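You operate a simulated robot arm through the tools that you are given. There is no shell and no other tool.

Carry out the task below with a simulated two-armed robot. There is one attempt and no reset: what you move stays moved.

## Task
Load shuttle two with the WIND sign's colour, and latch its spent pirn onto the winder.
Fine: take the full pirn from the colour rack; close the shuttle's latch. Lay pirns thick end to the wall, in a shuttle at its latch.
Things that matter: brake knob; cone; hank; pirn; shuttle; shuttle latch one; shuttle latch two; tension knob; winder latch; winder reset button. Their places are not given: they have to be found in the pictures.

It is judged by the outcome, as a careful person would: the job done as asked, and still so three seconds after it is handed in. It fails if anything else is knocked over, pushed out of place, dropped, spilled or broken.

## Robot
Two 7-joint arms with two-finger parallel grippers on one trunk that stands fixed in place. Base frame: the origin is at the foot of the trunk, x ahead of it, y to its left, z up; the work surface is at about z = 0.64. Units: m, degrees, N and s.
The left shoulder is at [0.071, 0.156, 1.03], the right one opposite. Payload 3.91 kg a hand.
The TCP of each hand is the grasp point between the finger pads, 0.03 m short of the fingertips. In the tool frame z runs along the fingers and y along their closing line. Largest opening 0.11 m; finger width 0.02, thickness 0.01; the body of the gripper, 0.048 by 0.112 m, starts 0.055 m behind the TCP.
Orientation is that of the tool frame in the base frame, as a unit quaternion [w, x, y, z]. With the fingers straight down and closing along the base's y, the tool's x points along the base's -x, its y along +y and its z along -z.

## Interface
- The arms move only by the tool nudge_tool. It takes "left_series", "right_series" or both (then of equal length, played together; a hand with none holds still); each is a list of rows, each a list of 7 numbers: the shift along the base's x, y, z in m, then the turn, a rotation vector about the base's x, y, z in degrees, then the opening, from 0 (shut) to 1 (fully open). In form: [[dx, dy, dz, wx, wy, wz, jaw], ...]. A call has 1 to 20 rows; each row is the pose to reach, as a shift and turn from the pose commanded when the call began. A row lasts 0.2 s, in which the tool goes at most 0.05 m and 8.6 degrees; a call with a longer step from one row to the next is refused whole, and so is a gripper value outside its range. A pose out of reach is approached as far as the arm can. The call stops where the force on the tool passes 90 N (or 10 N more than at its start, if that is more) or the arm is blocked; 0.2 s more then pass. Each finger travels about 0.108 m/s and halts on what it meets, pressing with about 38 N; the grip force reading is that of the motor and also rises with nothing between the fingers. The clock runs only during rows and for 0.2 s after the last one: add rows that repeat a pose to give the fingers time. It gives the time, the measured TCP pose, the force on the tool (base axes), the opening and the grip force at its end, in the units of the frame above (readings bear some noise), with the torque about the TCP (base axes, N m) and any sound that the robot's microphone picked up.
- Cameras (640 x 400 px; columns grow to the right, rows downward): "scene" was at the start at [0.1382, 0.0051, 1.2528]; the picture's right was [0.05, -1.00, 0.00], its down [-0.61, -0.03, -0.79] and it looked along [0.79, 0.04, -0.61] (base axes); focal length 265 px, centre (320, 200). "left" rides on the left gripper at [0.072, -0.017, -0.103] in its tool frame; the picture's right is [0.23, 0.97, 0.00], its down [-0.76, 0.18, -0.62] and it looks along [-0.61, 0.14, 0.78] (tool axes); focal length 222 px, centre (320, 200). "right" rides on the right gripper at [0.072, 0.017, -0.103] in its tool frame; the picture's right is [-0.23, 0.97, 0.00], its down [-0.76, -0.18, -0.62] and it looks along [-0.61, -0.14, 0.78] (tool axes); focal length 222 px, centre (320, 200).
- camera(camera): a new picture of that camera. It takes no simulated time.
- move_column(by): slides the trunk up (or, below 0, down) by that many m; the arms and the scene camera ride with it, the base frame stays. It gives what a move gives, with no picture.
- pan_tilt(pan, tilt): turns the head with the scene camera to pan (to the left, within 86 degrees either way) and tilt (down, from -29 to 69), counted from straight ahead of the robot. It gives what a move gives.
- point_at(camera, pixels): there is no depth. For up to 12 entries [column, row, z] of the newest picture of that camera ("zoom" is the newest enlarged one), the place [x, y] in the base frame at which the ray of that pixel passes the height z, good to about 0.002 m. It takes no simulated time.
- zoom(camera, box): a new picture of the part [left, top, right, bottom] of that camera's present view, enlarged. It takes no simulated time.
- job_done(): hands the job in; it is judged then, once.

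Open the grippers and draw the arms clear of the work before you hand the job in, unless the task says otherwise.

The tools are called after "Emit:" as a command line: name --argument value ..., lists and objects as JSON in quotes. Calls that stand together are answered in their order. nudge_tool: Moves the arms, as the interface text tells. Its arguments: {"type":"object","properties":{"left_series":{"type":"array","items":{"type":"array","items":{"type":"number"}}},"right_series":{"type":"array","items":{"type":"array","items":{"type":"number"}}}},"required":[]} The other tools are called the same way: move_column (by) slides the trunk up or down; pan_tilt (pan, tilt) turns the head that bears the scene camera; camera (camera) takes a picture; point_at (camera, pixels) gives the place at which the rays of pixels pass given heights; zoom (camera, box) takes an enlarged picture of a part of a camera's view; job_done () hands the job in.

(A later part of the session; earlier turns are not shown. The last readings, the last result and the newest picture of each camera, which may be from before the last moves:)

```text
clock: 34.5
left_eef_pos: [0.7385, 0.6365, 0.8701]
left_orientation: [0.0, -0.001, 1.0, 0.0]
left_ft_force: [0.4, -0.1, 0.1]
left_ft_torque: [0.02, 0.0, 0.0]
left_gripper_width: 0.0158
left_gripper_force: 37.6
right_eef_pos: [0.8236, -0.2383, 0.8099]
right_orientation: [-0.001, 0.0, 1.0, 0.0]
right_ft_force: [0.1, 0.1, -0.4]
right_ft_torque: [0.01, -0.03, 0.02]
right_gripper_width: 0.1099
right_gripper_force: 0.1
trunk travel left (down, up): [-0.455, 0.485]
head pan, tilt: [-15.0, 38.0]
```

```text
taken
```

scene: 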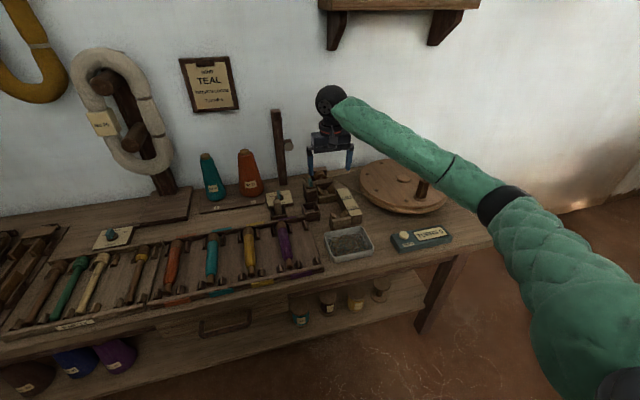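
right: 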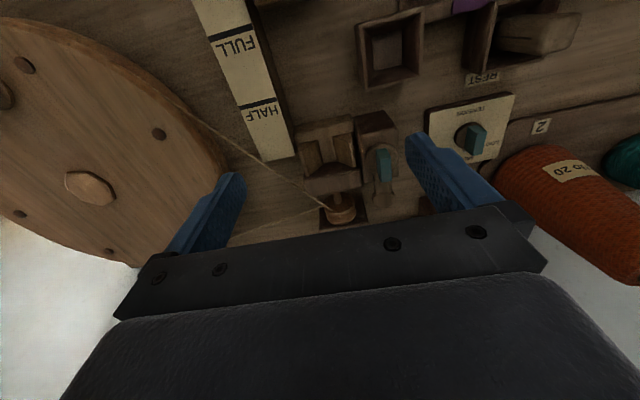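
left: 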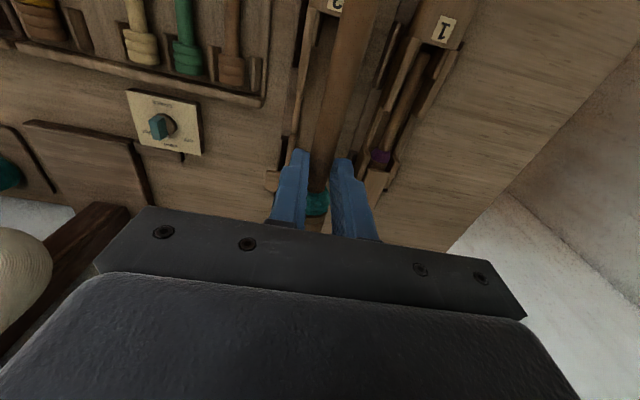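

I zoom both cameras closely on the rear cradle and front V block to refine positions and heights.

Emit:
zoom --camera "right" --box '[290, 100, 410, 210]'

Emit:
zoom --camera "scene" --box '[296, 165, 372, 235]'

Emit:
point_at --camera "zoom" --pixels '[[100, 100, 0.7], [300, 300, 0.68]]'

```text
3.64 times, centred on (350, 155) of right
```

zoom: 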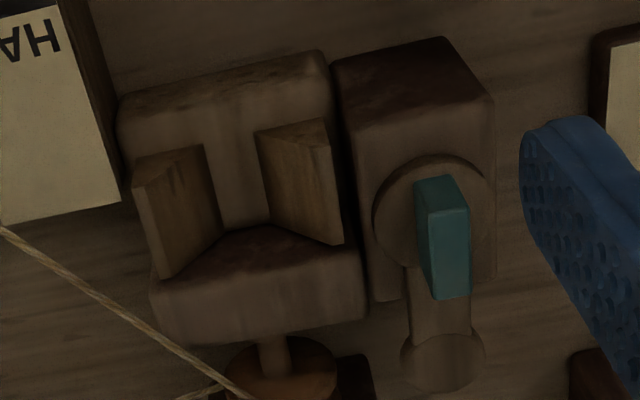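

```text
5.71 times, centred on (334, 200) of scene
```

zoom: 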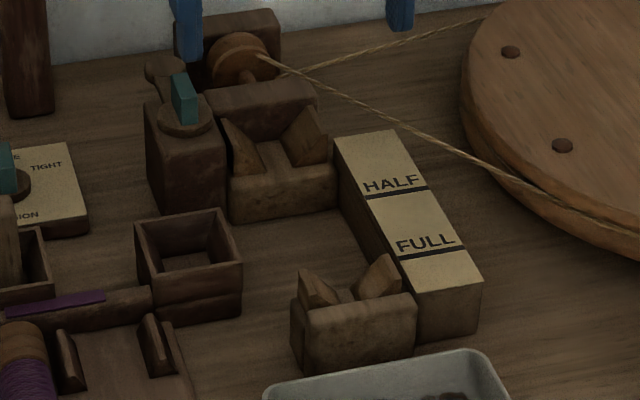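

```text
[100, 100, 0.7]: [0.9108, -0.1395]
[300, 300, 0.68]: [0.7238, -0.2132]
```

I use vertical faces: the base of a face at table height gives its x, and the top edge then gives its height.

Emit:
point_at --camera "zoom" --pixels '[[338, 208, 0.64], [337, 165, 0.66], [337, 165, 0.69], [230, 222, 0.64], [228, 178, 0.66], [228, 178, 0.69], [415, 352, 0.64], [414, 300, 0.66], [414, 300, 0.69], [303, 372, 0.64], [303, 312, 0.66], [303, 312, 0.69]]'

Emit:
point_at --camera "right" --pixels '[[320, 100, 0.68]]'

```text
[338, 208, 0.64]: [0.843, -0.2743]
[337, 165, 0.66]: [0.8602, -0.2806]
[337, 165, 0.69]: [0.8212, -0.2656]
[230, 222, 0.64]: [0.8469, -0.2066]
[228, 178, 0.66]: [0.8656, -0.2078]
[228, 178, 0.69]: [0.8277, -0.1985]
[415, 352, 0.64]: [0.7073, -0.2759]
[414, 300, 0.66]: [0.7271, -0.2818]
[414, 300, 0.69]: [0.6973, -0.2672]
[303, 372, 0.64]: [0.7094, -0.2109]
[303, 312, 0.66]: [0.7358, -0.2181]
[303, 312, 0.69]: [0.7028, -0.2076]
```

```text
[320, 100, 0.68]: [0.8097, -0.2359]
```

Rear base top z≈0.674 (near face x≈0.845), front base top z≈0.682 (near face x≈0.708), axis y≈-0.242. Next I locate the back wall and wings from the right camera.

Emit:
zoom --camera "right" --box '[290, 100, 410, 210]'

Emit:
point_at --camera "zoom" --pixels '[[245, 227, 0.674], [222, 234, 0.674], [268, 216, 0.674], [205, 150, 0.674], [258, 135, 0.674], [155, 285, 0.7], [362, 250, 0.7], [325, 120, 0.7], [135, 165, 0.7], [165, 277, 0.7], [342, 243, 0.7], [435, 210, 0.705]]'

Emit:
zoom --camera "scene" --box '[300, 165, 348, 205]'

```text
3.64 times, centred on (350, 155) of right
```

zoom: 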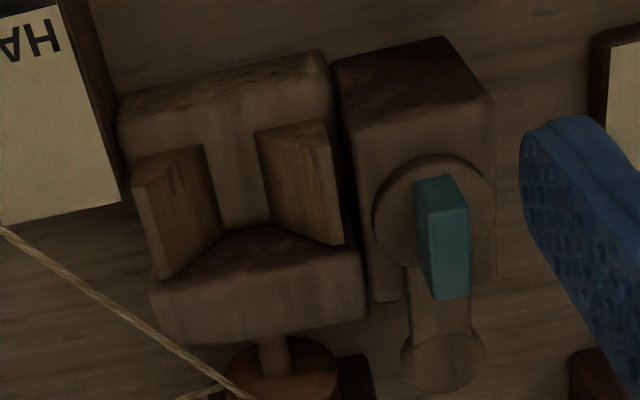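

```text
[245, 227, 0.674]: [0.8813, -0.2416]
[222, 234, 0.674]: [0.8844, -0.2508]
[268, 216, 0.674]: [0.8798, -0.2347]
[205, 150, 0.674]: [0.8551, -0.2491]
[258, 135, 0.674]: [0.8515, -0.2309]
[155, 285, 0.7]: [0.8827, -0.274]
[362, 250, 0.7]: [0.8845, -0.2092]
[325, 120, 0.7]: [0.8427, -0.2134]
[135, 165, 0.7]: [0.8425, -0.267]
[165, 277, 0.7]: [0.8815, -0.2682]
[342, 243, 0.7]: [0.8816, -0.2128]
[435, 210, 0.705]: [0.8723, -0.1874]
```

```text
10.00 times, centred on (324, 185) of scene
```

zoom: 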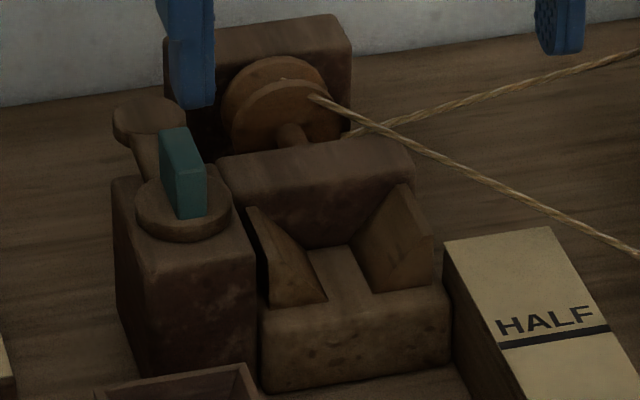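

Back wall face x≈0.883, channel axis y≈-0.2415, so the TCP should end at about (0.806, -0.2415, 0.718). First I withdraw the right hand up and to the right to make room.

Emit:
nudge_tool --right_series '[[0, 0, 0.045, 0, 0, 0, 1], [-0.01, -0.01, 0.09, 0, 0, 0, 1], [-0.03, -0.03, 0.13, 0, 0, 0, 1], [-0.06, -0.06, 0.15, 0, 0, 0, 1], [-0.09, -0.095, 0.165, 0, 0, 0, 1], [-0.12, -0.13, 0.18, 0, 0, 0, 1], [-0.15, -0.165, 0.19, 0, 0, 0, 1], [-0.18, -0.2, 0.2, 0, 0, 0, 1], [-0.21, -0.235, 0.2, 0, 0, 0, 1], [-0.24, -0.27, 0.2, 0, 0, 0, 1]]'

Emit:
pan_tilt --pan 0 --tilt 38

Emit:
camera --camera "scene"

```text
clock: 36.7
left_eef_pos: [0.7365, 0.6373, 0.8733]
left_orientation: [0.001, -0.001, 1.0, 0.0]
left_ft_force: [-1.0, -0.1, 0.4]
left_ft_torque: [0.0, 0.0, -0.02]
left_gripper_width: 0.016
left_gripper_force: 38.0
right_eef_pos: [0.5815, -0.5104, 1.008]
right_orientation: [0.0, -0.001, 1.0, 0.001]
right_ft_force: [0.0, 0.9, -0.3]
right_ft_torque: [-0.02, 0.02, 0.0]
right_gripper_width: 0.1104
right_gripper_force: 0.1
trunk travel left (down, up): [-0.455, 0.485]
head pan, tilt: [-15.0, 38.0]
```

```text
clock: 37.5
left_eef_pos: [0.7382, 0.6352, 0.872]
left_orientation: [0.0, -0.001, 1.0, 0.0]
left_ft_force: [-1.3, -0.2, -0.5]
left_ft_torque: [-0.04, -0.01, 0.02]
left_gripper_width: 0.0159
left_gripper_force: 38.1
right_eef_pos: [0.5823, -0.5103, 1.0066]
right_orientation: [0.0, 0.0, 1.0, 0.0]
right_ft_force: [0.3, -0.4, -0.6]
right_ft_torque: [0.0, 0.02, 0.01]
right_gripper_width: 0.1098
right_gripper_force: 0.1
trunk travel left (down, up): [-0.455, 0.485]
head pan, tilt: [0.0, 38.0]
```

```text
taken
```

scene: 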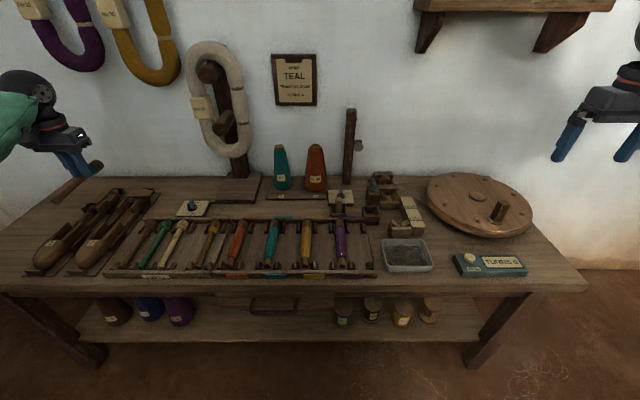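

The right arm is clear. I carry the spent pirn across with the left hand at z≈0.88, pulled back in x to stay clear of the hank post and cones.

Emit:
nudge_tool --left_series '[[-0.02, -0.04, 0.005, 0, 0, 0, 0.05], [-0.04, -0.08, 0.01, 0, 0, 0, 0.05], [-0.06, -0.12, 0.01, 0, 0, 0, 0.05], [-0.08, -0.16, 0.01, 0, 0, 0, 0.05], [-0.09, -0.205, 0.01, 0, 0, 0, 0.05], [-0.09, -0.25, 0.01, 0, 0, 0, 0.05], [-0.09, -0.295, 0.01, 0, 0, 0, 0.05], [-0.09, -0.34, 0.01, 0, 0, 0, 0.05], [-0.09, -0.385, 0.01, 0, 0, 0, 0.05], [-0.09, -0.43, 0.01, 0, 0, 0, 0.05], [-0.09, -0.475, 0.01, 0, 0, 0, 0.05], [-0.09, -0.52, 0.01, 0, 0, 0, 0.05], [-0.09, -0.565, 0.01, 0, 0, 0, 0.05], [-0.09, -0.61, 0.01, 0, 0, 0, 0.05], [-0.08, -0.655, 0.01, 0, 0, 0, 0.05], [-0.07, -0.7, 0.01, 0, 0, 0, 0.05], [-0.06, -0.745, 0.01, 0, 0, 0, 0.05], [-0.05, -0.79, 0.01, 0, 0, 0, 0.05], [-0.03, -0.83, 0.01, 0, 0, 0, 0.05], [-0.01, -0.87, 0.01, 0, 0, 0, 0.05]]'

Emit:
camera --camera "scene"

Emit:
camera --camera "left"

```text
clock: 41.6
left_eef_pos: [0.7236, -0.2344, 0.8818]
left_orientation: [-0.001, 0.0, 1.0, 0.0]
left_ft_force: [0.5, 0.5, -0.3]
left_ft_torque: [0.04, 0.01, -0.02]
left_gripper_width: 0.0161
left_gripper_force: 37.7
right_eef_pos: [0.5827, -0.5119, 1.0061]
right_orientation: [-0.001, -0.001, 1.0, 0.0]
right_ft_force: [-0.1, -0.3, 0.7]
right_ft_torque: [0.03, 0.0, 0.0]
right_gripper_width: 0.1098
right_gripper_force: 0.0
trunk travel left (down, up): [-0.455, 0.485]
head pan, tilt: [0.0, 38.0]
```

```text
taken
```

scene: 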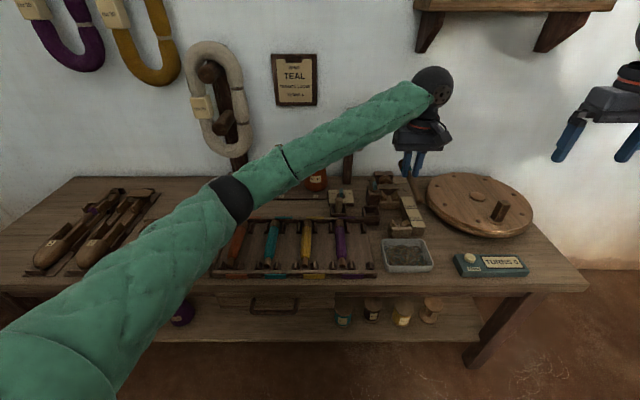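

```text
taken
```

left: 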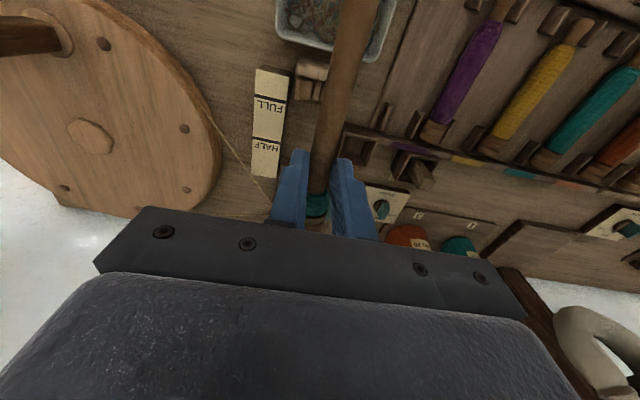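

The pirn is above the winder region. I move forward and down to z≈0.80 over the cradle, then check alignment.

Emit:
nudge_tool --left_series '[[0.03, -0.002, -0.015, 0, 0, 0, 0.05], [0.055, -0.004, -0.03, 0, 0, 0, 0.05], [0.075, -0.006, -0.05, 0, 0, 0, 0.05], [0.081, -0.007, -0.07, 0, 0, 0, 0.05], [0.081, -0.007, -0.08, 0, 0, 0, 0.05], [0.081, -0.007, -0.08, 0, 0, 0, 0.05]]'

Emit:
camera --camera "left"

Emit:
zoom --camera "scene" --box '[350, 140, 450, 230]'

```text
clock: 43.0
left_eef_pos: [0.8063, -0.2439, 0.8001]
left_orientation: [0.0, 0.001, 1.0, 0.0]
left_ft_force: [0.0, -0.1, -0.5]
left_ft_torque: [-0.01, 0.01, -0.02]
left_gripper_width: 0.0161
left_gripper_force: 37.6
right_eef_pos: [0.5823, -0.5118, 1.0078]
right_orientation: [-0.001, 0.001, 1.0, 0.0]
right_ft_force: [0.8, 0.2, 0.7]
right_ft_torque: [0.0, 0.0, 0.0]
right_gripper_width: 0.1099
right_gripper_force: 0.1
trunk travel left (down, up): [-0.455, 0.485]
head pan, tilt: [0.0, 38.0]
```

```text
taken
```

left: 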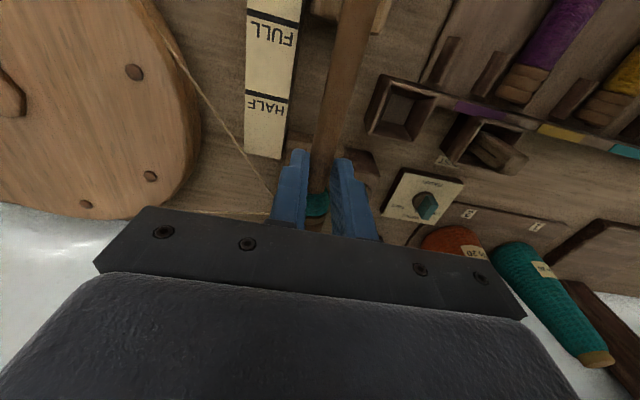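

```text
4.44 times, centred on (400, 185) of scene
```

zoom: 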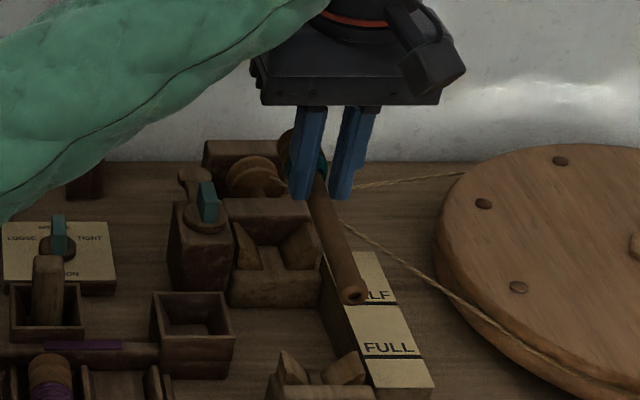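

I check the pirn's tip and thick end positions in the picture at z≈0.769.

Emit:
point_at --camera "zoom" --pixels '[[355, 294, 0.7685], [290, 140, 0.7685], [302, 190, 0.7685], [335, 245, 0.7685]]'

Emit:
zoom --camera "left" --box '[230, 0, 430, 220]'

Emit:
point_at --camera "zoom" --pixels '[[260, 230, 0.7685], [305, 230, 0.7685], [287, 60, 0.7685], [350, 60, 0.7685]]'

```text
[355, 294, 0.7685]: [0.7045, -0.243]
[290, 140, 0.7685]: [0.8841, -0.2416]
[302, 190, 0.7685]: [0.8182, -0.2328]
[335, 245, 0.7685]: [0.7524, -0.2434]
```

```text
1.82 times, centred on (330, 110) of left
```

zoom: 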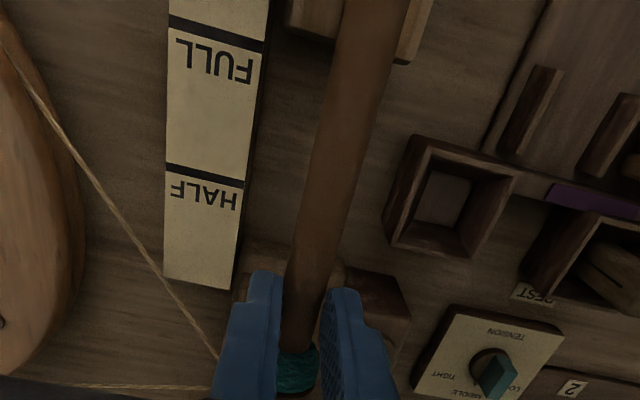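

```text
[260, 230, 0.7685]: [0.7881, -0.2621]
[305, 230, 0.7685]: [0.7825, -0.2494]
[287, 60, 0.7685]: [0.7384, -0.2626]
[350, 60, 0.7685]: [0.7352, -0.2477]
```

Pirn ends are at x≈0.7045 and 0.884, y≈-0.242; I shift 4 mm back and lower to just above the cradle (TCP z≈0.728).

Emit:
nudge_tool --left_series '[[-0.004, 0.0005, -0.02, 0, 0, 0, 0.05], [-0.004, 0.0005, -0.04, 0, 0, 0, 0.05], [-0.004, 0.0005, -0.055, 0, 0, 0, 0.05], [-0.004, 0.0005, -0.066, 0, 0, 0, 0.05], [-0.004, 0.0005, -0.072, 0, 0, 0, 0.05], [-0.004, 0.0005, -0.072, 0, 0, 0, 0.05]]'

Emit:
camera --camera "left"

Emit:
zoom --camera "scene" --box '[360, 160, 440, 230]'

```text
clock: 44.5
left_eef_pos: [0.8029, -0.2396, 0.7294]
left_orientation: [0.0, -0.001, 1.0, -0.001]
left_ft_force: [9.1, -1.5, 11.8]
left_ft_torque: [-0.06, 0.8, 0.11]
left_gripper_width: 0.0159
left_gripper_force: 38.3
right_eef_pos: [0.5821, -0.5114, 1.0072]
right_orientation: [0.0, 0.0, 1.0, 0.0]
right_ft_force: [-0.1, -0.8, 0.4]
right_ft_torque: [0.0, -0.02, 0.01]
right_gripper_width: 0.11
right_gripper_force: 0.0
trunk travel left (down, up): [-0.455, 0.485]
head pan, tilt: [0.0, 38.0]
```

```text
taken
```

left: 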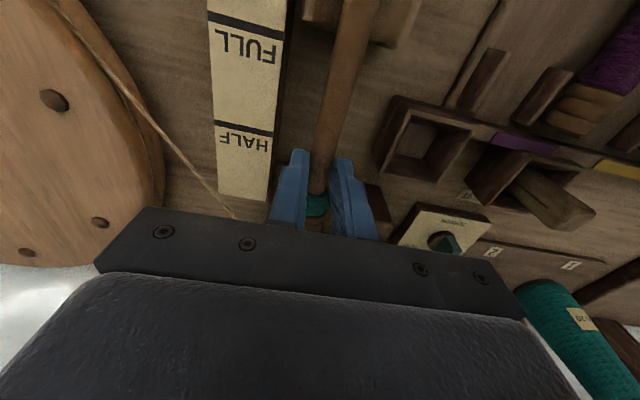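

```text
5.71 times, centred on (400, 195) of scene
```

zoom: 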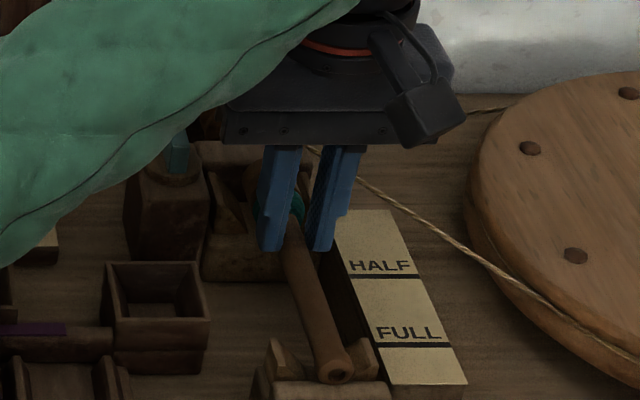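

Contact: about 12 N upward with torque suggesting the pirn's tip touches the front V first. I zoom in to see where the tip is sitting.

Emit:
zoom --camera "scene" --box '[388, 195, 420, 215]'

Emit:
zoom --camera "left" --box '[280, 0, 430, 220]'

Emit:
zoom --camera "scene" --box '[380, 195, 430, 235]'

```text
16.00 times, centred on (404, 205) of scene
```

zoom: 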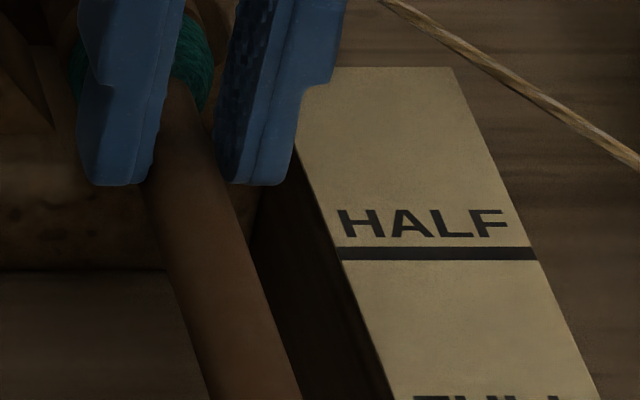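

```text
1.82 times, centred on (355, 110) of left
```

zoom: 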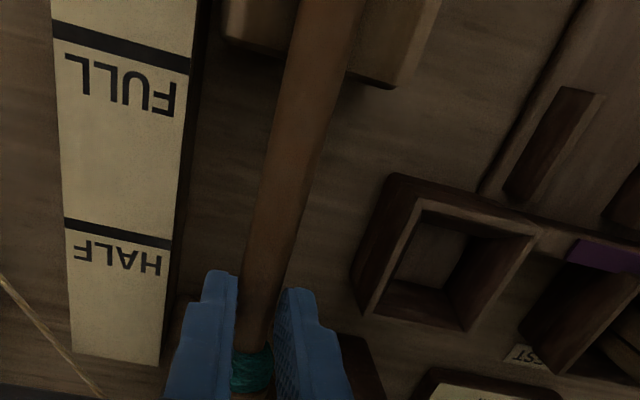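

```text
10.00 times, centred on (405, 215) of scene
```

zoom: 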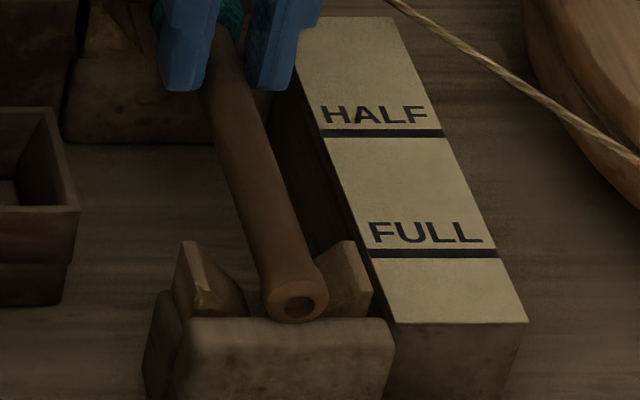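

The tip rests near the right-hand wing of the front V. I measure the V's centre and the tip's position in this zoom.

Emit:
point_at --camera "zoom" --pixels '[[297, 300, 0.69], [297, 300, 0.698], [183, 322, 0.682], [393, 320, 0.682], [186, 242, 0.7], [346, 242, 0.7], [246, 310, 0.684], [186, 242, 0.695], [346, 242, 0.695], [232, 100, 0.698], [212, 60, 0.698]]'

```text
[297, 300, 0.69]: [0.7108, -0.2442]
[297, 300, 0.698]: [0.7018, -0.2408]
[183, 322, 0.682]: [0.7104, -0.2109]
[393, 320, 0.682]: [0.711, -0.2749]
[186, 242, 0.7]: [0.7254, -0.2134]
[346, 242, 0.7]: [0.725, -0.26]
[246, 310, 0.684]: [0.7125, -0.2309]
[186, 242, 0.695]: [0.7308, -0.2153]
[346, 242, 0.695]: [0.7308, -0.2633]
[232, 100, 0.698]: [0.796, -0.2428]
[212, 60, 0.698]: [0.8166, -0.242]
```

The tip seems to hit something around x≈0.708 (the front block), pushing up and toward +x. I lift the pirn off and move it aside so I can inspect the front block from directly above with the right camera.

Emit:
nudge_tool --left_series '[[0, 0, 0.02, 0, 0, 0, 0.05], [0, 0, 0.06, 0, 0, 0, 0.05], [0, 0, 0.1, 0, 0, 0, 0.05], [-0.02, 0.03, 0.13, 0, 0, 0, 0.05], [-0.04, 0.07, 0.15, 0, 0, 0, 0.05], [-0.06, 0.11, 0.16, 0, 0, 0, 0.05], [-0.08, 0.15, 0.16, 0, 0, 0, 0.05], [-0.1, 0.19, 0.16, 0, 0, 0, 0.05], [-0.12, 0.23, 0.16, 0, 0, 0, 0.05], [-0.14, 0.27, 0.16, 0, 0, 0, 0.05], [-0.16, 0.31, 0.16, 0, 0, 0, 0.05], [-0.16, 0.35, 0.16, 0, 0, 0, 0.05]]'

Emit:
camera --camera "scene"

```text
clock: 47.0
left_eef_pos: [0.6426, 0.1079, 0.8879]
left_orientation: [0.0, 0.0, 1.0, 0.0]
left_ft_force: [-0.1, 0.1, -0.5]
left_ft_torque: [0.0, 0.03, -0.04]
left_gripper_width: 0.0161
left_gripper_force: 37.2
right_eef_pos: [0.5813, -0.5114, 1.0085]
right_orientation: [0.001, -0.001, 1.0, 0.0]
right_ft_force: [-0.6, -0.1, 0.2]
right_ft_torque: [0.01, -0.03, 0.03]
right_gripper_width: 0.1097
right_gripper_force: 0.0
trunk travel left (down, up): [-0.455, 0.485]
head pan, tilt: [0.0, 38.0]
```

```text
taken
```

scene: 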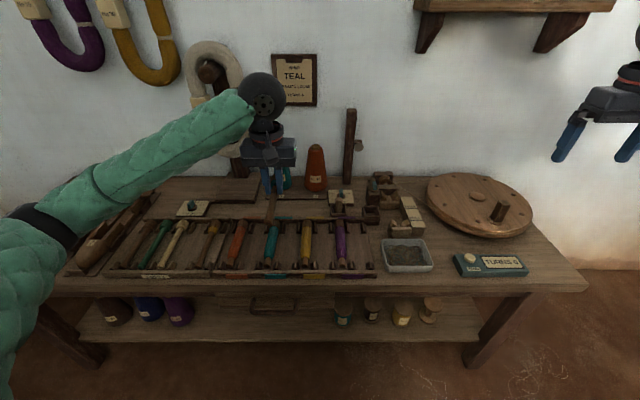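

Left hand is parked over the rack. Now I bring the right hand over the front V block for a close look from above.

Emit:
nudge_tool --right_series '[[0.022, 0.038, -0.01, 0, 0, 0, 1], [0.044, 0.076, -0.02, 0, 0, 0, 1], [0.066, 0.114, -0.03, 0, 0, 0, 1], [0.088, 0.152, -0.04, 0, 0, 0, 1], [0.11, 0.19, -0.05, 0, 0, 0, 1], [0.13, 0.228, -0.06, 0, 0, 0, 1], [0.145, 0.255, -0.09, 0, 0, 0, 1], [0.15, 0.26, -0.13, 0, 0, 0, 1], [0.15, 0.26, -0.17, 0, 0, 0, 1], [0.15, 0.26, -0.21, 0, 0, 0, 1], [0.15, 0.26, -0.21, 0, 0, 0, 1]]'

Emit:
camera --camera "right"

Emit:
zoom --camera "right" --box '[220, 0, 400, 150]'

```text
clock: 49.5
left_eef_pos: [0.6423, 0.1073, 0.8873]
left_orientation: [0.001, 0.0, 1.0, 0.0]
left_ft_force: [0.6, 0.8, 0.0]
left_ft_torque: [0.0, -0.01, 0.0]
left_gripper_width: 0.0161
left_gripper_force: 37.9
right_eef_pos: [0.7296, -0.248, 0.8021]
right_orientation: [0.0, 0.001, 1.0, 0.0]
right_ft_force: [0.1, 0.2, -0.4]
right_ft_torque: [-0.01, 0.0, 0.0]
right_gripper_width: 0.11
right_gripper_force: 0.0
trunk travel left (down, up): [-0.455, 0.485]
head pan, tilt: [0.0, 38.0]
```

```text
taken
```

right: 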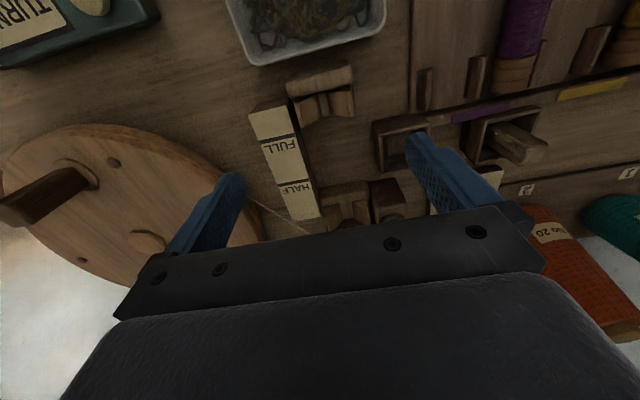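

```text
2.67 times, centred on (310, 75) of right
```

zoom: 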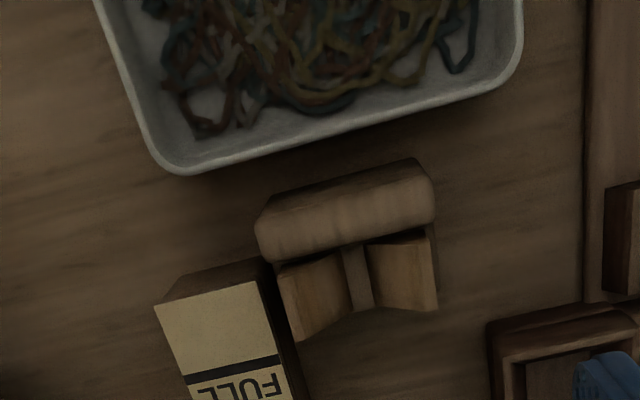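

The front block is an end plate (robot side) with two wings behind it. I zoom in further and measure plate and wings.

Emit:
zoom --camera "right" --box '[280, 55, 370, 125]'

Emit:
point_at --camera "zoom" --pixels '[[75, 215, 0.68], [75, 215, 0.69], [440, 110, 0.68], [320, 175, 0.68], [270, 195, 0.68], [345, 170, 0.68], [325, 345, 0.67], [290, 290, 0.67], [335, 280, 0.67], [275, 210, 0.66]]'

```text
5.71 times, centred on (325, 90) of right
```

zoom: 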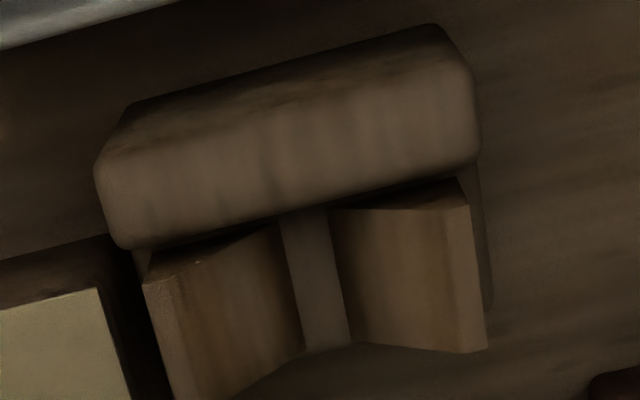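

```text
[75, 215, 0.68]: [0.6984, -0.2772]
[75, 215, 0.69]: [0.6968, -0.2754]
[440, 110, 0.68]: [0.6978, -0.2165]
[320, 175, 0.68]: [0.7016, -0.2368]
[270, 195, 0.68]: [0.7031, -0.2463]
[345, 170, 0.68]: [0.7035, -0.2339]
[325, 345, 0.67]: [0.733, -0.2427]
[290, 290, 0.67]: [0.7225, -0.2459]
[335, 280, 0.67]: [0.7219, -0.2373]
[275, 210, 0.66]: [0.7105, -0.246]
```

The plate's far edge is near x≈0.7075, so the pirn must sit between it and the rear wall. To get the pirn's true length I look at the rack pirns through the left camera from above.

Emit:
camera --camera "left"

Emit:
zoom --camera "left" --box '[140, 0, 440, 150]'

```text
taken
```

left: 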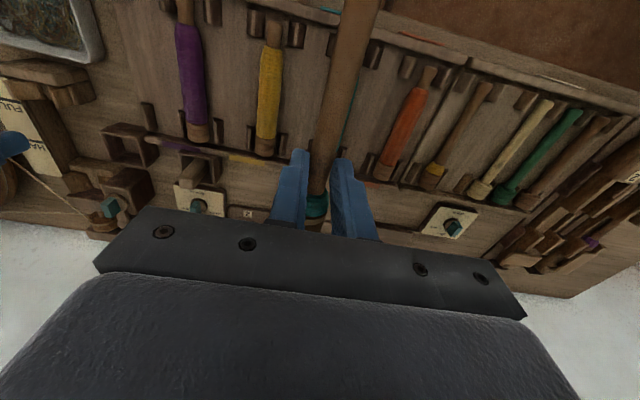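

```text
2.13 times, centred on (290, 75) of left
```

zoom: 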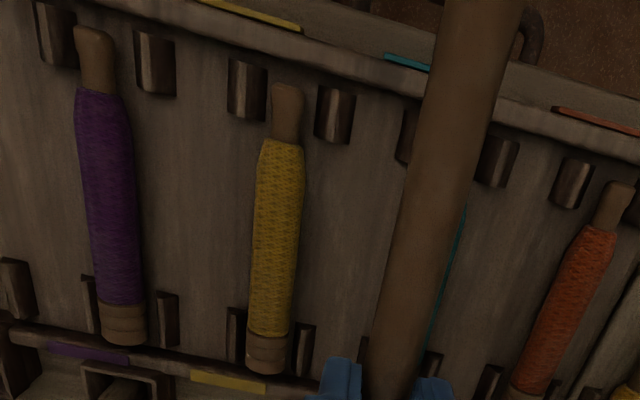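

I measure the yellow and orange pirns' ends in this view to get the pirn length.

Emit:
point_at --camera "zoom" --pixels '[[288, 84, 0.665], [265, 374, 0.665], [92, 26, 0.665], [124, 344, 0.665], [246, 340, 0.665], [290, 340, 0.665], [255, 200, 0.665], [303, 200, 0.665], [305, 145, 0.665], [260, 142, 0.665]]'

Emit:
zoom --camera "left" --box '[420, 80, 600, 210]'

Emit:
point_at --camera "zoom" --pixels '[[448, 75, 0.665], [205, 375, 0.665], [475, 110, 0.665]]'

```text
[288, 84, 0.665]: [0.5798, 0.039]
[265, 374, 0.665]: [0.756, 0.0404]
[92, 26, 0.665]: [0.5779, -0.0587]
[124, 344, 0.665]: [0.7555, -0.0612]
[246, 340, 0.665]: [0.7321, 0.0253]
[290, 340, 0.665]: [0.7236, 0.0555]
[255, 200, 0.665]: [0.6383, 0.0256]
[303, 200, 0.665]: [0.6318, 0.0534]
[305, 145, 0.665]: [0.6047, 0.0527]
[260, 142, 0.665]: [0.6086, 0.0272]
```

```text
3.08 times, centred on (510, 145) of left
```

zoom: 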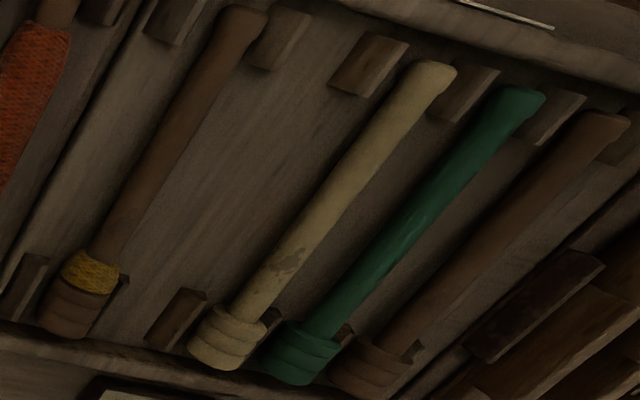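

```text
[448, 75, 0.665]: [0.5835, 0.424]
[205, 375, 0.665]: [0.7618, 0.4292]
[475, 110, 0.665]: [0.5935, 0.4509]
```

Pirn length comes out ≈0.17 m, so the previous attempt put the tip on top of the front plate. I re-measure the plate's far edge in the right camera to fix the needed x.

Emit:
zoom --camera "right" --box '[280, 55, 370, 125]'

Emit:
point_at --camera "zoom" --pixels '[[300, 206, 0.684], [300, 206, 0.694], [130, 250, 0.684], [478, 160, 0.684], [285, 115, 0.684], [145, 283, 0.69], [180, 398, 0.69], [465, 205, 0.69], [485, 348, 0.69], [300, 350, 0.67], [350, 343, 0.67]]'

```text
5.71 times, centred on (325, 90) of right
```

zoom: 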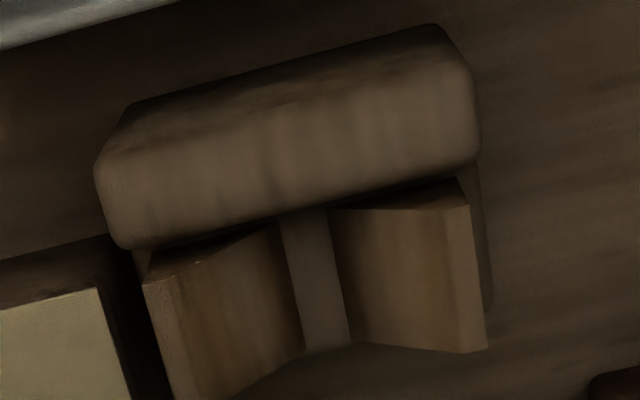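

```text
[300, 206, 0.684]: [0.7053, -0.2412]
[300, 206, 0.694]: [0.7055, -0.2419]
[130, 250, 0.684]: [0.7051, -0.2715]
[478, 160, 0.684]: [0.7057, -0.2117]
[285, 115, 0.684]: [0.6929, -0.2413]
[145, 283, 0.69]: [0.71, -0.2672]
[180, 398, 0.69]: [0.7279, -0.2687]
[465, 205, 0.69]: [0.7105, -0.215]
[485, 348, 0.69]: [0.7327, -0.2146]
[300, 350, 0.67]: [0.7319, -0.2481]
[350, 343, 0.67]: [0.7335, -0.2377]
```

Plate far edge x≈0.7055, V axis y≈-0.242; the pirn should occupy x≈0.708–0.878, i.e. TCP x≈0.810. I withdraw the right hand again.

Emit:
nudge_tool --right_series '[[0, 0, 0.045, 0, 0, 0, 1], [0, 0, 0.09, 0, 0, 0, 1], [-0.005, -0.005, 0.135, 0, 0, 0, 1], [-0.025, -0.035, 0.16, 0, 0, 0, 1], [-0.045, -0.075, 0.18, 0, 0, 0, 1], [-0.065, -0.115, 0.19, 0, 0, 0, 1], [-0.085, -0.155, 0.2, 0, 0, 0, 1], [-0.105, -0.195, 0.2, 0, 0, 0, 1], [-0.125, -0.235, 0.2, 0, 0, 0, 1], [-0.145, -0.27, 0.2, 0, 0, 0, 1]]'

Emit:
nudge_tool --left_series '[[0, -0.04, 0, 0, 0, 0, 0.05], [0.01, -0.08, 0, 0, 0, 0, 0.05], [0.03, -0.12, 0, 0, 0, 0, 0.05], [0.05, -0.16, 0, 0, 0, 0, 0.05], [0.07, -0.2, 0, 0, 0, 0, 0.05], [0.09, -0.24, 0, 0, 0, 0, 0.05], [0.11, -0.28, 0, 0, 0, 0, 0.05], [0.13, -0.315, -0.01, 0, 0, 0, 0.05], [0.15, -0.34, -0.03, 0, 0, 0, 0.05], [0.165, -0.349, -0.06, 0, 0, 0, 0.05], [0.167, -0.349, -0.1, 0, 0, 0, 0.05], [0.167, -0.349, -0.125, 0, 0, 0, 0.05], [0.167, -0.349, -0.125, 0, 0, 0, 0.05]]'

Emit:
camera --camera "left"

Emit:
zoom --camera "scene" --box '[360, 160, 440, 230]'

```text
clock: 51.6
left_eef_pos: [0.6416, 0.1074, 0.8881]
left_orientation: [0.0, 0.0, 1.0, 0.0]
left_ft_force: [-1.1, 1.0, -0.9]
left_ft_torque: [0.03, -0.04, -0.03]
left_gripper_width: 0.0163
left_gripper_force: 37.9
right_eef_pos: [0.5872, -0.5163, 1.0014]
right_orientation: [0.0, -0.001, 1.0, 0.0]
right_ft_force: [-0.6, 0.1, 0.9]
right_ft_torque: [-0.05, 0.02, 0.0]
right_gripper_width: 0.1099
right_gripper_force: 0.0
trunk travel left (down, up): [-0.455, 0.485]
head pan, tilt: [0.0, 38.0]
```

```text
clock: 54.5
left_eef_pos: [0.8083, -0.2427, 0.7622]
left_orientation: [0.0, 0.0, 1.0, 0.0]
left_ft_force: [-0.2, -0.6, -0.9]
left_ft_torque: [0.02, 0.02, 0.0]
left_gripper_width: 0.0161
left_gripper_force: 37.7
right_eef_pos: [0.5856, -0.519, 1.0009]
right_orientation: [-0.001, 0.0, 1.0, 0.0]
right_ft_force: [0.6, 0.1, 1.5]
right_ft_torque: [-0.01, -0.02, 0.0]
right_gripper_width: 0.1099
right_gripper_force: 0.0
trunk travel left (down, up): [-0.455, 0.485]
head pan, tilt: [0.0, 38.0]
```

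```text
taken
```

left: 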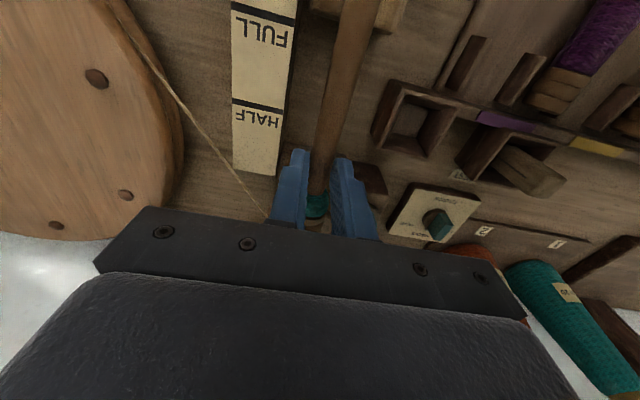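

```text
5.71 times, centred on (400, 195) of scene
```

zoom: 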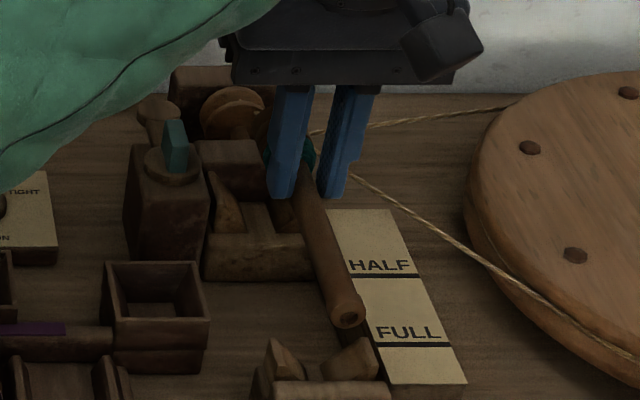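

I check the tip's position again at the axis height z≈0.731 before lowering.

Emit:
point_at --camera "zoom" --pixels '[[348, 315, 0.731], [348, 315, 0.735], [348, 315, 0.727], [322, 250, 0.731]]'

Emit:
zoom --camera "scene" --box '[385, 175, 425, 225]'

```text
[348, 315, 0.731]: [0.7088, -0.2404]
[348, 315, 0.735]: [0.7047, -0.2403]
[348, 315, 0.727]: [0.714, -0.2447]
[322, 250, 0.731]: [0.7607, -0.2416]
```

```text
8.00 times, centred on (405, 200) of scene
```

zoom: 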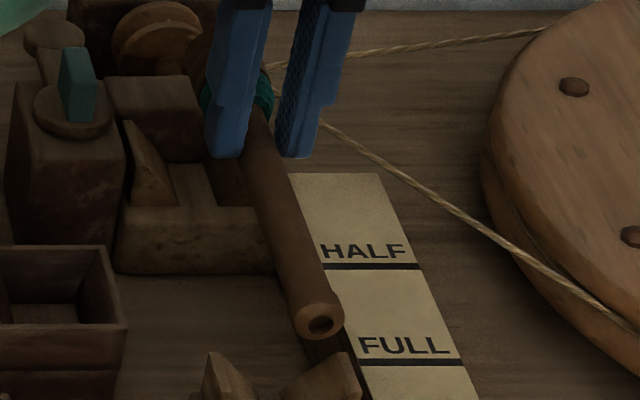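

Tip at x≈0.709, good. I nudge 1.5 mm forward and lower to TCP z≈0.733, then check force.

Emit:
nudge_tool --left_series '[[0.0015, 0.0005, -0.01, 0, 0, 0, 0.05], [0.0015, 0.0005, -0.02, 0, 0, 0, 0.05], [0.0015, 0.0005, -0.028, 0, 0, 0, 0.05], [0.0015, 0.0005, -0.028, 0, 0, 0, 0.05]]'

Emit:
zoom --camera "scene" --box '[380, 185, 430, 235]'

```text
clock: 55.5
left_eef_pos: [0.8111, -0.2419, 0.7357]
left_orientation: [0.0, 0.001, 1.0, -0.001]
left_ft_force: [-0.1, 0.2, -0.8]
left_ft_torque: [0.04, -0.01, -0.03]
left_gripper_width: 0.0162
left_gripper_force: 37.8
right_eef_pos: [0.587, -0.5176, 1.001]
right_orientation: [-0.001, 0.001, 1.0, 0.0]
right_ft_force: [0.6, -0.6, -0.2]
right_ft_torque: [-0.06, -0.03, 0.0]
right_gripper_width: 0.1101
right_gripper_force: 0.1
trunk travel left (down, up): [-0.455, 0.485]
head pan, tilt: [0.0, 38.0]
```

```text
8.00 times, centred on (405, 210) of scene
```

zoom: 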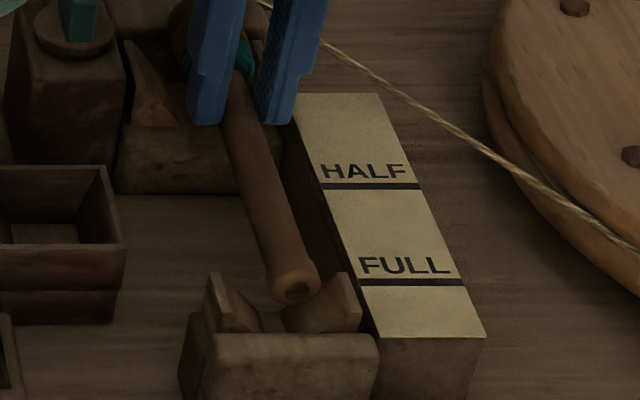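

No contact yet and the tip is visibly behind the plate. I lower another 8 mm gently.

Emit:
nudge_tool --left_series '[[0, 0, -0.003, 0, 0, 0, 0.05], [0, 0, -0.006, 0, 0, 0, 0.05], [0, 0, -0.008, 0, 0, 0, 0.05], [0, 0, -0.008, 0, 0, 0, 0.05]]'

Emit:
zoom --camera "scene" --box '[380, 185, 430, 235]'

```text
clock: 56.5
left_eef_pos: [0.813, -0.2406, 0.7278]
left_orientation: [0.0, 0.0, 1.0, 0.0]
left_ft_force: [-0.2, 0.2, 0.2]
left_ft_torque: [0.0, 0.01, -0.01]
left_gripper_width: 0.016
left_gripper_force: 37.7
right_eef_pos: [0.5864, -0.5171, 1.0021]
right_orientation: [-0.001, 0.001, 1.0, 0.0]
right_ft_force: [0.0, -0.6, -0.2]
right_ft_torque: [-0.05, 0.03, 0.02]
right_gripper_width: 0.1103
right_gripper_force: 0.1
trunk travel left (down, up): [-0.455, 0.485]
head pan, tilt: [0.0, 38.0]
```

```text
8.00 times, centred on (405, 210) of scene
```

zoom: 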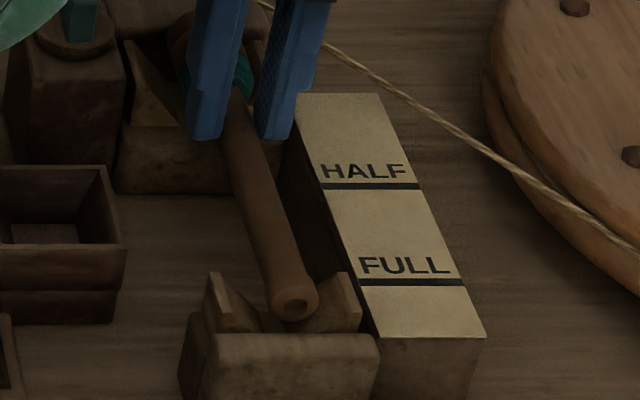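

Still free at z=0.728 where the earlier attempt had contact. I keep lowering in small steps, watching for contact.

Emit:
nudge_tool --left_series '[[0, 0, -0.002, 0, 0, 0, 0.05], [0, 0, -0.004, 0, 0, 0, 0.05], [0, 0, -0.006, 0, 0, 0, 0.05], [0, 0, -0.006, 0, 0, 0, 0.05]]'

Emit:
zoom --camera "scene" --box '[380, 185, 430, 235]'

```text
clock: 57.5
left_eef_pos: [0.8117, -0.2412, 0.722]
left_orientation: [0.0, 0.0, 1.0, 0.0]
left_ft_force: [-0.2, -0.1, -0.6]
left_ft_torque: [0.0, 0.01, 0.02]
left_gripper_width: 0.016
left_gripper_force: 38.0
right_eef_pos: [0.5867, -0.5183, 1.0012]
right_orientation: [-0.001, 0.0, 1.0, 0.0]
right_ft_force: [0.1, -0.1, -0.3]
right_ft_torque: [-0.02, 0.0, 0.0]
right_gripper_width: 0.1103
right_gripper_force: 0.1
trunk travel left (down, up): [-0.455, 0.485]
head pan, tilt: [0.0, 38.0]
```

```text
8.00 times, centred on (405, 210) of scene
```

zoom: 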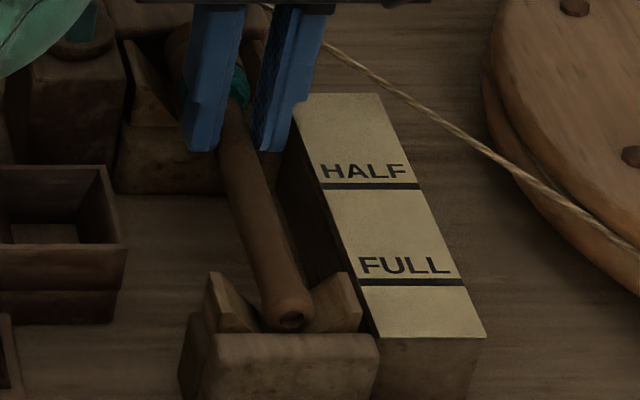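

The tip is sinking into the V behind the plate, still no contact. I continue downward in 2 mm steps.

Emit:
nudge_tool --left_series '[[0, 0, -0.002, 0, 0, 0, 0.05], [0, 0, -0.004, 0, 0, 0, 0.05], [0, 0, -0.006, 0, 0, 0, 0.05], [0, 0, -0.006, 0, 0, 0, 0.05]]'

Emit:
zoom --camera "scene" --box '[380, 185, 430, 235]'

```text
clock: 58.5
left_eef_pos: [0.8108, -0.2412, 0.7156]
left_orientation: [0.0, 0.0, 1.0, 0.0]
left_ft_force: [0.7, 2.6, 5.0]
left_ft_torque: [0.08, 0.42, -0.22]
left_gripper_width: 0.0161
left_gripper_force: 37.7
right_eef_pos: [0.5865, -0.5171, 1.0012]
right_orientation: [0.001, 0.0, 1.0, 0.0]
right_ft_force: [0.0, 0.4, -0.7]
right_ft_torque: [0.04, 0.02, -0.05]
right_gripper_width: 0.1099
right_gripper_force: 0.0
trunk travel left (down, up): [-0.455, 0.485]
head pan, tilt: [0.0, 38.0]
```

```text
8.00 times, centred on (405, 210) of scene
```

zoom: 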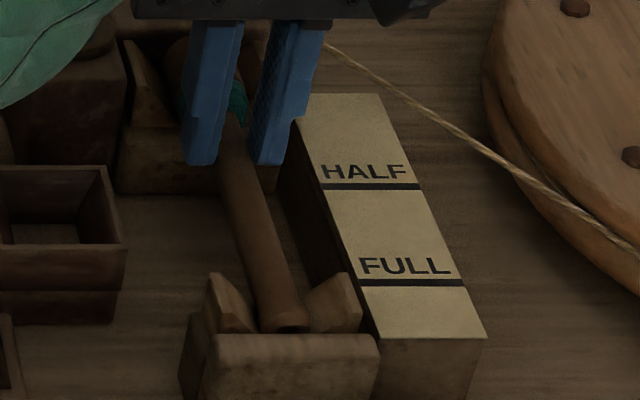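

Light contact at the front V's right wing (Fy +2.6 N). I shift 1.5 mm toward +y and lower 2–3 mm more to seat the thick end too.

Emit:
nudge_tool --left_series '[[0, 0.0015, 0, 0, 0, 0, 0.05], [0, 0.002, -0.0015, 0, 0, 0, 0.05], [0, 0.002, -0.003, 0, 0, 0, 0.05], [0, 0.002, -0.003, 0, 0, 0, 0.05]]'

Emit:
zoom --camera "scene" --box '[365, 170, 425, 220]'

Emit:
zoom --camera "left" --box '[250, 0, 410, 230]'

```text
clock: 59.5
left_eef_pos: [0.8106, -0.2394, 0.7146]
left_orientation: [0.0, 0.0, 1.0, -0.001]
left_ft_force: [-0.7, -7.6, 14.1]
left_ft_torque: [-0.21, 0.6, 0.25]
left_gripper_width: 0.0162
left_gripper_force: 37.8
right_eef_pos: [0.5867, -0.5175, 1.0021]
right_orientation: [0.0, 0.0, 1.0, 0.0]
right_ft_force: [-1.0, 0.5, 0.3]
right_ft_torque: [-0.02, -0.02, 0.02]
right_gripper_width: 0.1103
right_gripper_force: 0.0
trunk travel left (down, up): [-0.455, 0.485]
head pan, tilt: [0.0, 38.0]
```

```text
8.00 times, centred on (395, 195) of scene
```

zoom: 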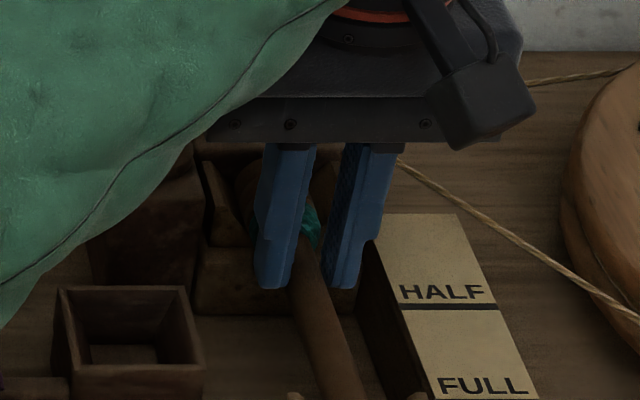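

```text
1.74 times, centred on (330, 115) of left
```

zoom: 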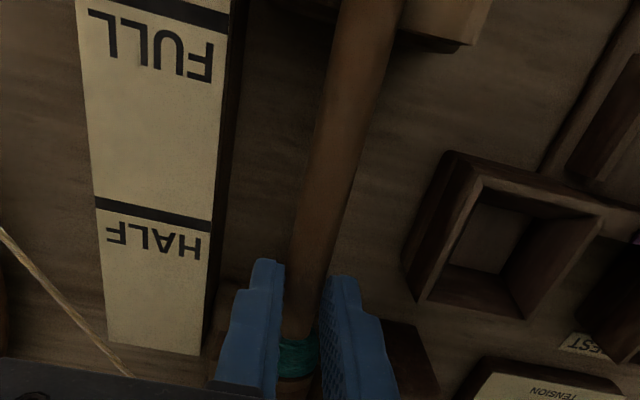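

Both ends now bear load (about 14 N), with slight side load from the +y wing. I ease back 1.2 mm in y, relax the downward push, and open the fingers a little.

Emit:
nudge_tool --left_series '[[0, -0.0012, 0.0005, 0, 0, 0, 0.05], [0, -0.0012, 0.001, 0, 0, 0, 0.05], [0, -0.0012, 0.001, 0, 0, 0, 0.17], [0, -0.0012, 0.001, 0, 0, 0, 0.24], [0, -0.0012, 0.001, 0, 0, 0, 0.26], [0, -0.0012, 0.001, 0, 0, 0, 0.26]]'

Emit:
zoom --camera "left" --box '[250, 0, 410, 230]'

Emit:
zoom --camera "scene" --box '[380, 185, 430, 235]'

```text
clock: 60.9
left_eef_pos: [0.8106, -0.2404, 0.7141]
left_orientation: [0.0, -0.001, 1.0, -0.001]
left_ft_force: [0.2, 0.5, 0.4]
left_ft_torque: [-0.01, -0.01, 0.02]
left_gripper_width: 0.0286
left_gripper_force: 0.1
right_eef_pos: [0.5873, -0.5165, 1.0007]
right_orientation: [-0.001, 0.0, 1.0, 0.0]
right_ft_force: [-0.1, -0.5, 0.2]
right_ft_torque: [0.01, 0.0, 0.01]
right_gripper_width: 0.11
right_gripper_force: 0.0
trunk travel left (down, up): [-0.455, 0.485]
head pan, tilt: [0.0, 38.0]
```

```text
1.74 times, centred on (330, 115) of left
```

zoom: 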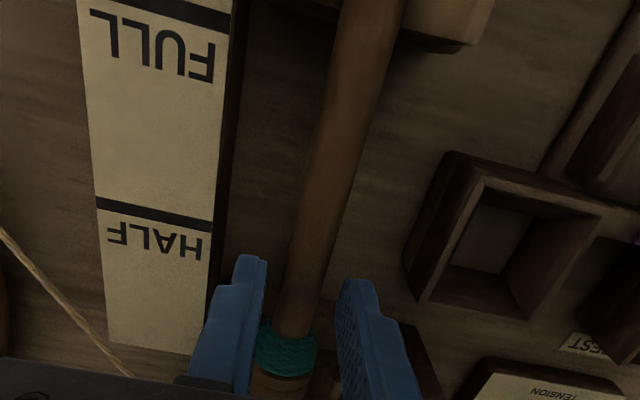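

```text
8.00 times, centred on (405, 210) of scene
```

zoom: 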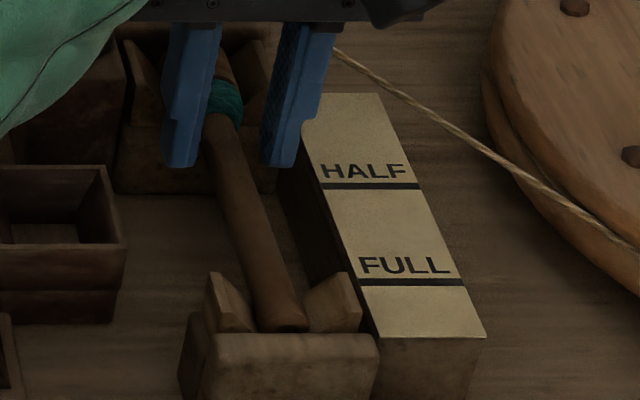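

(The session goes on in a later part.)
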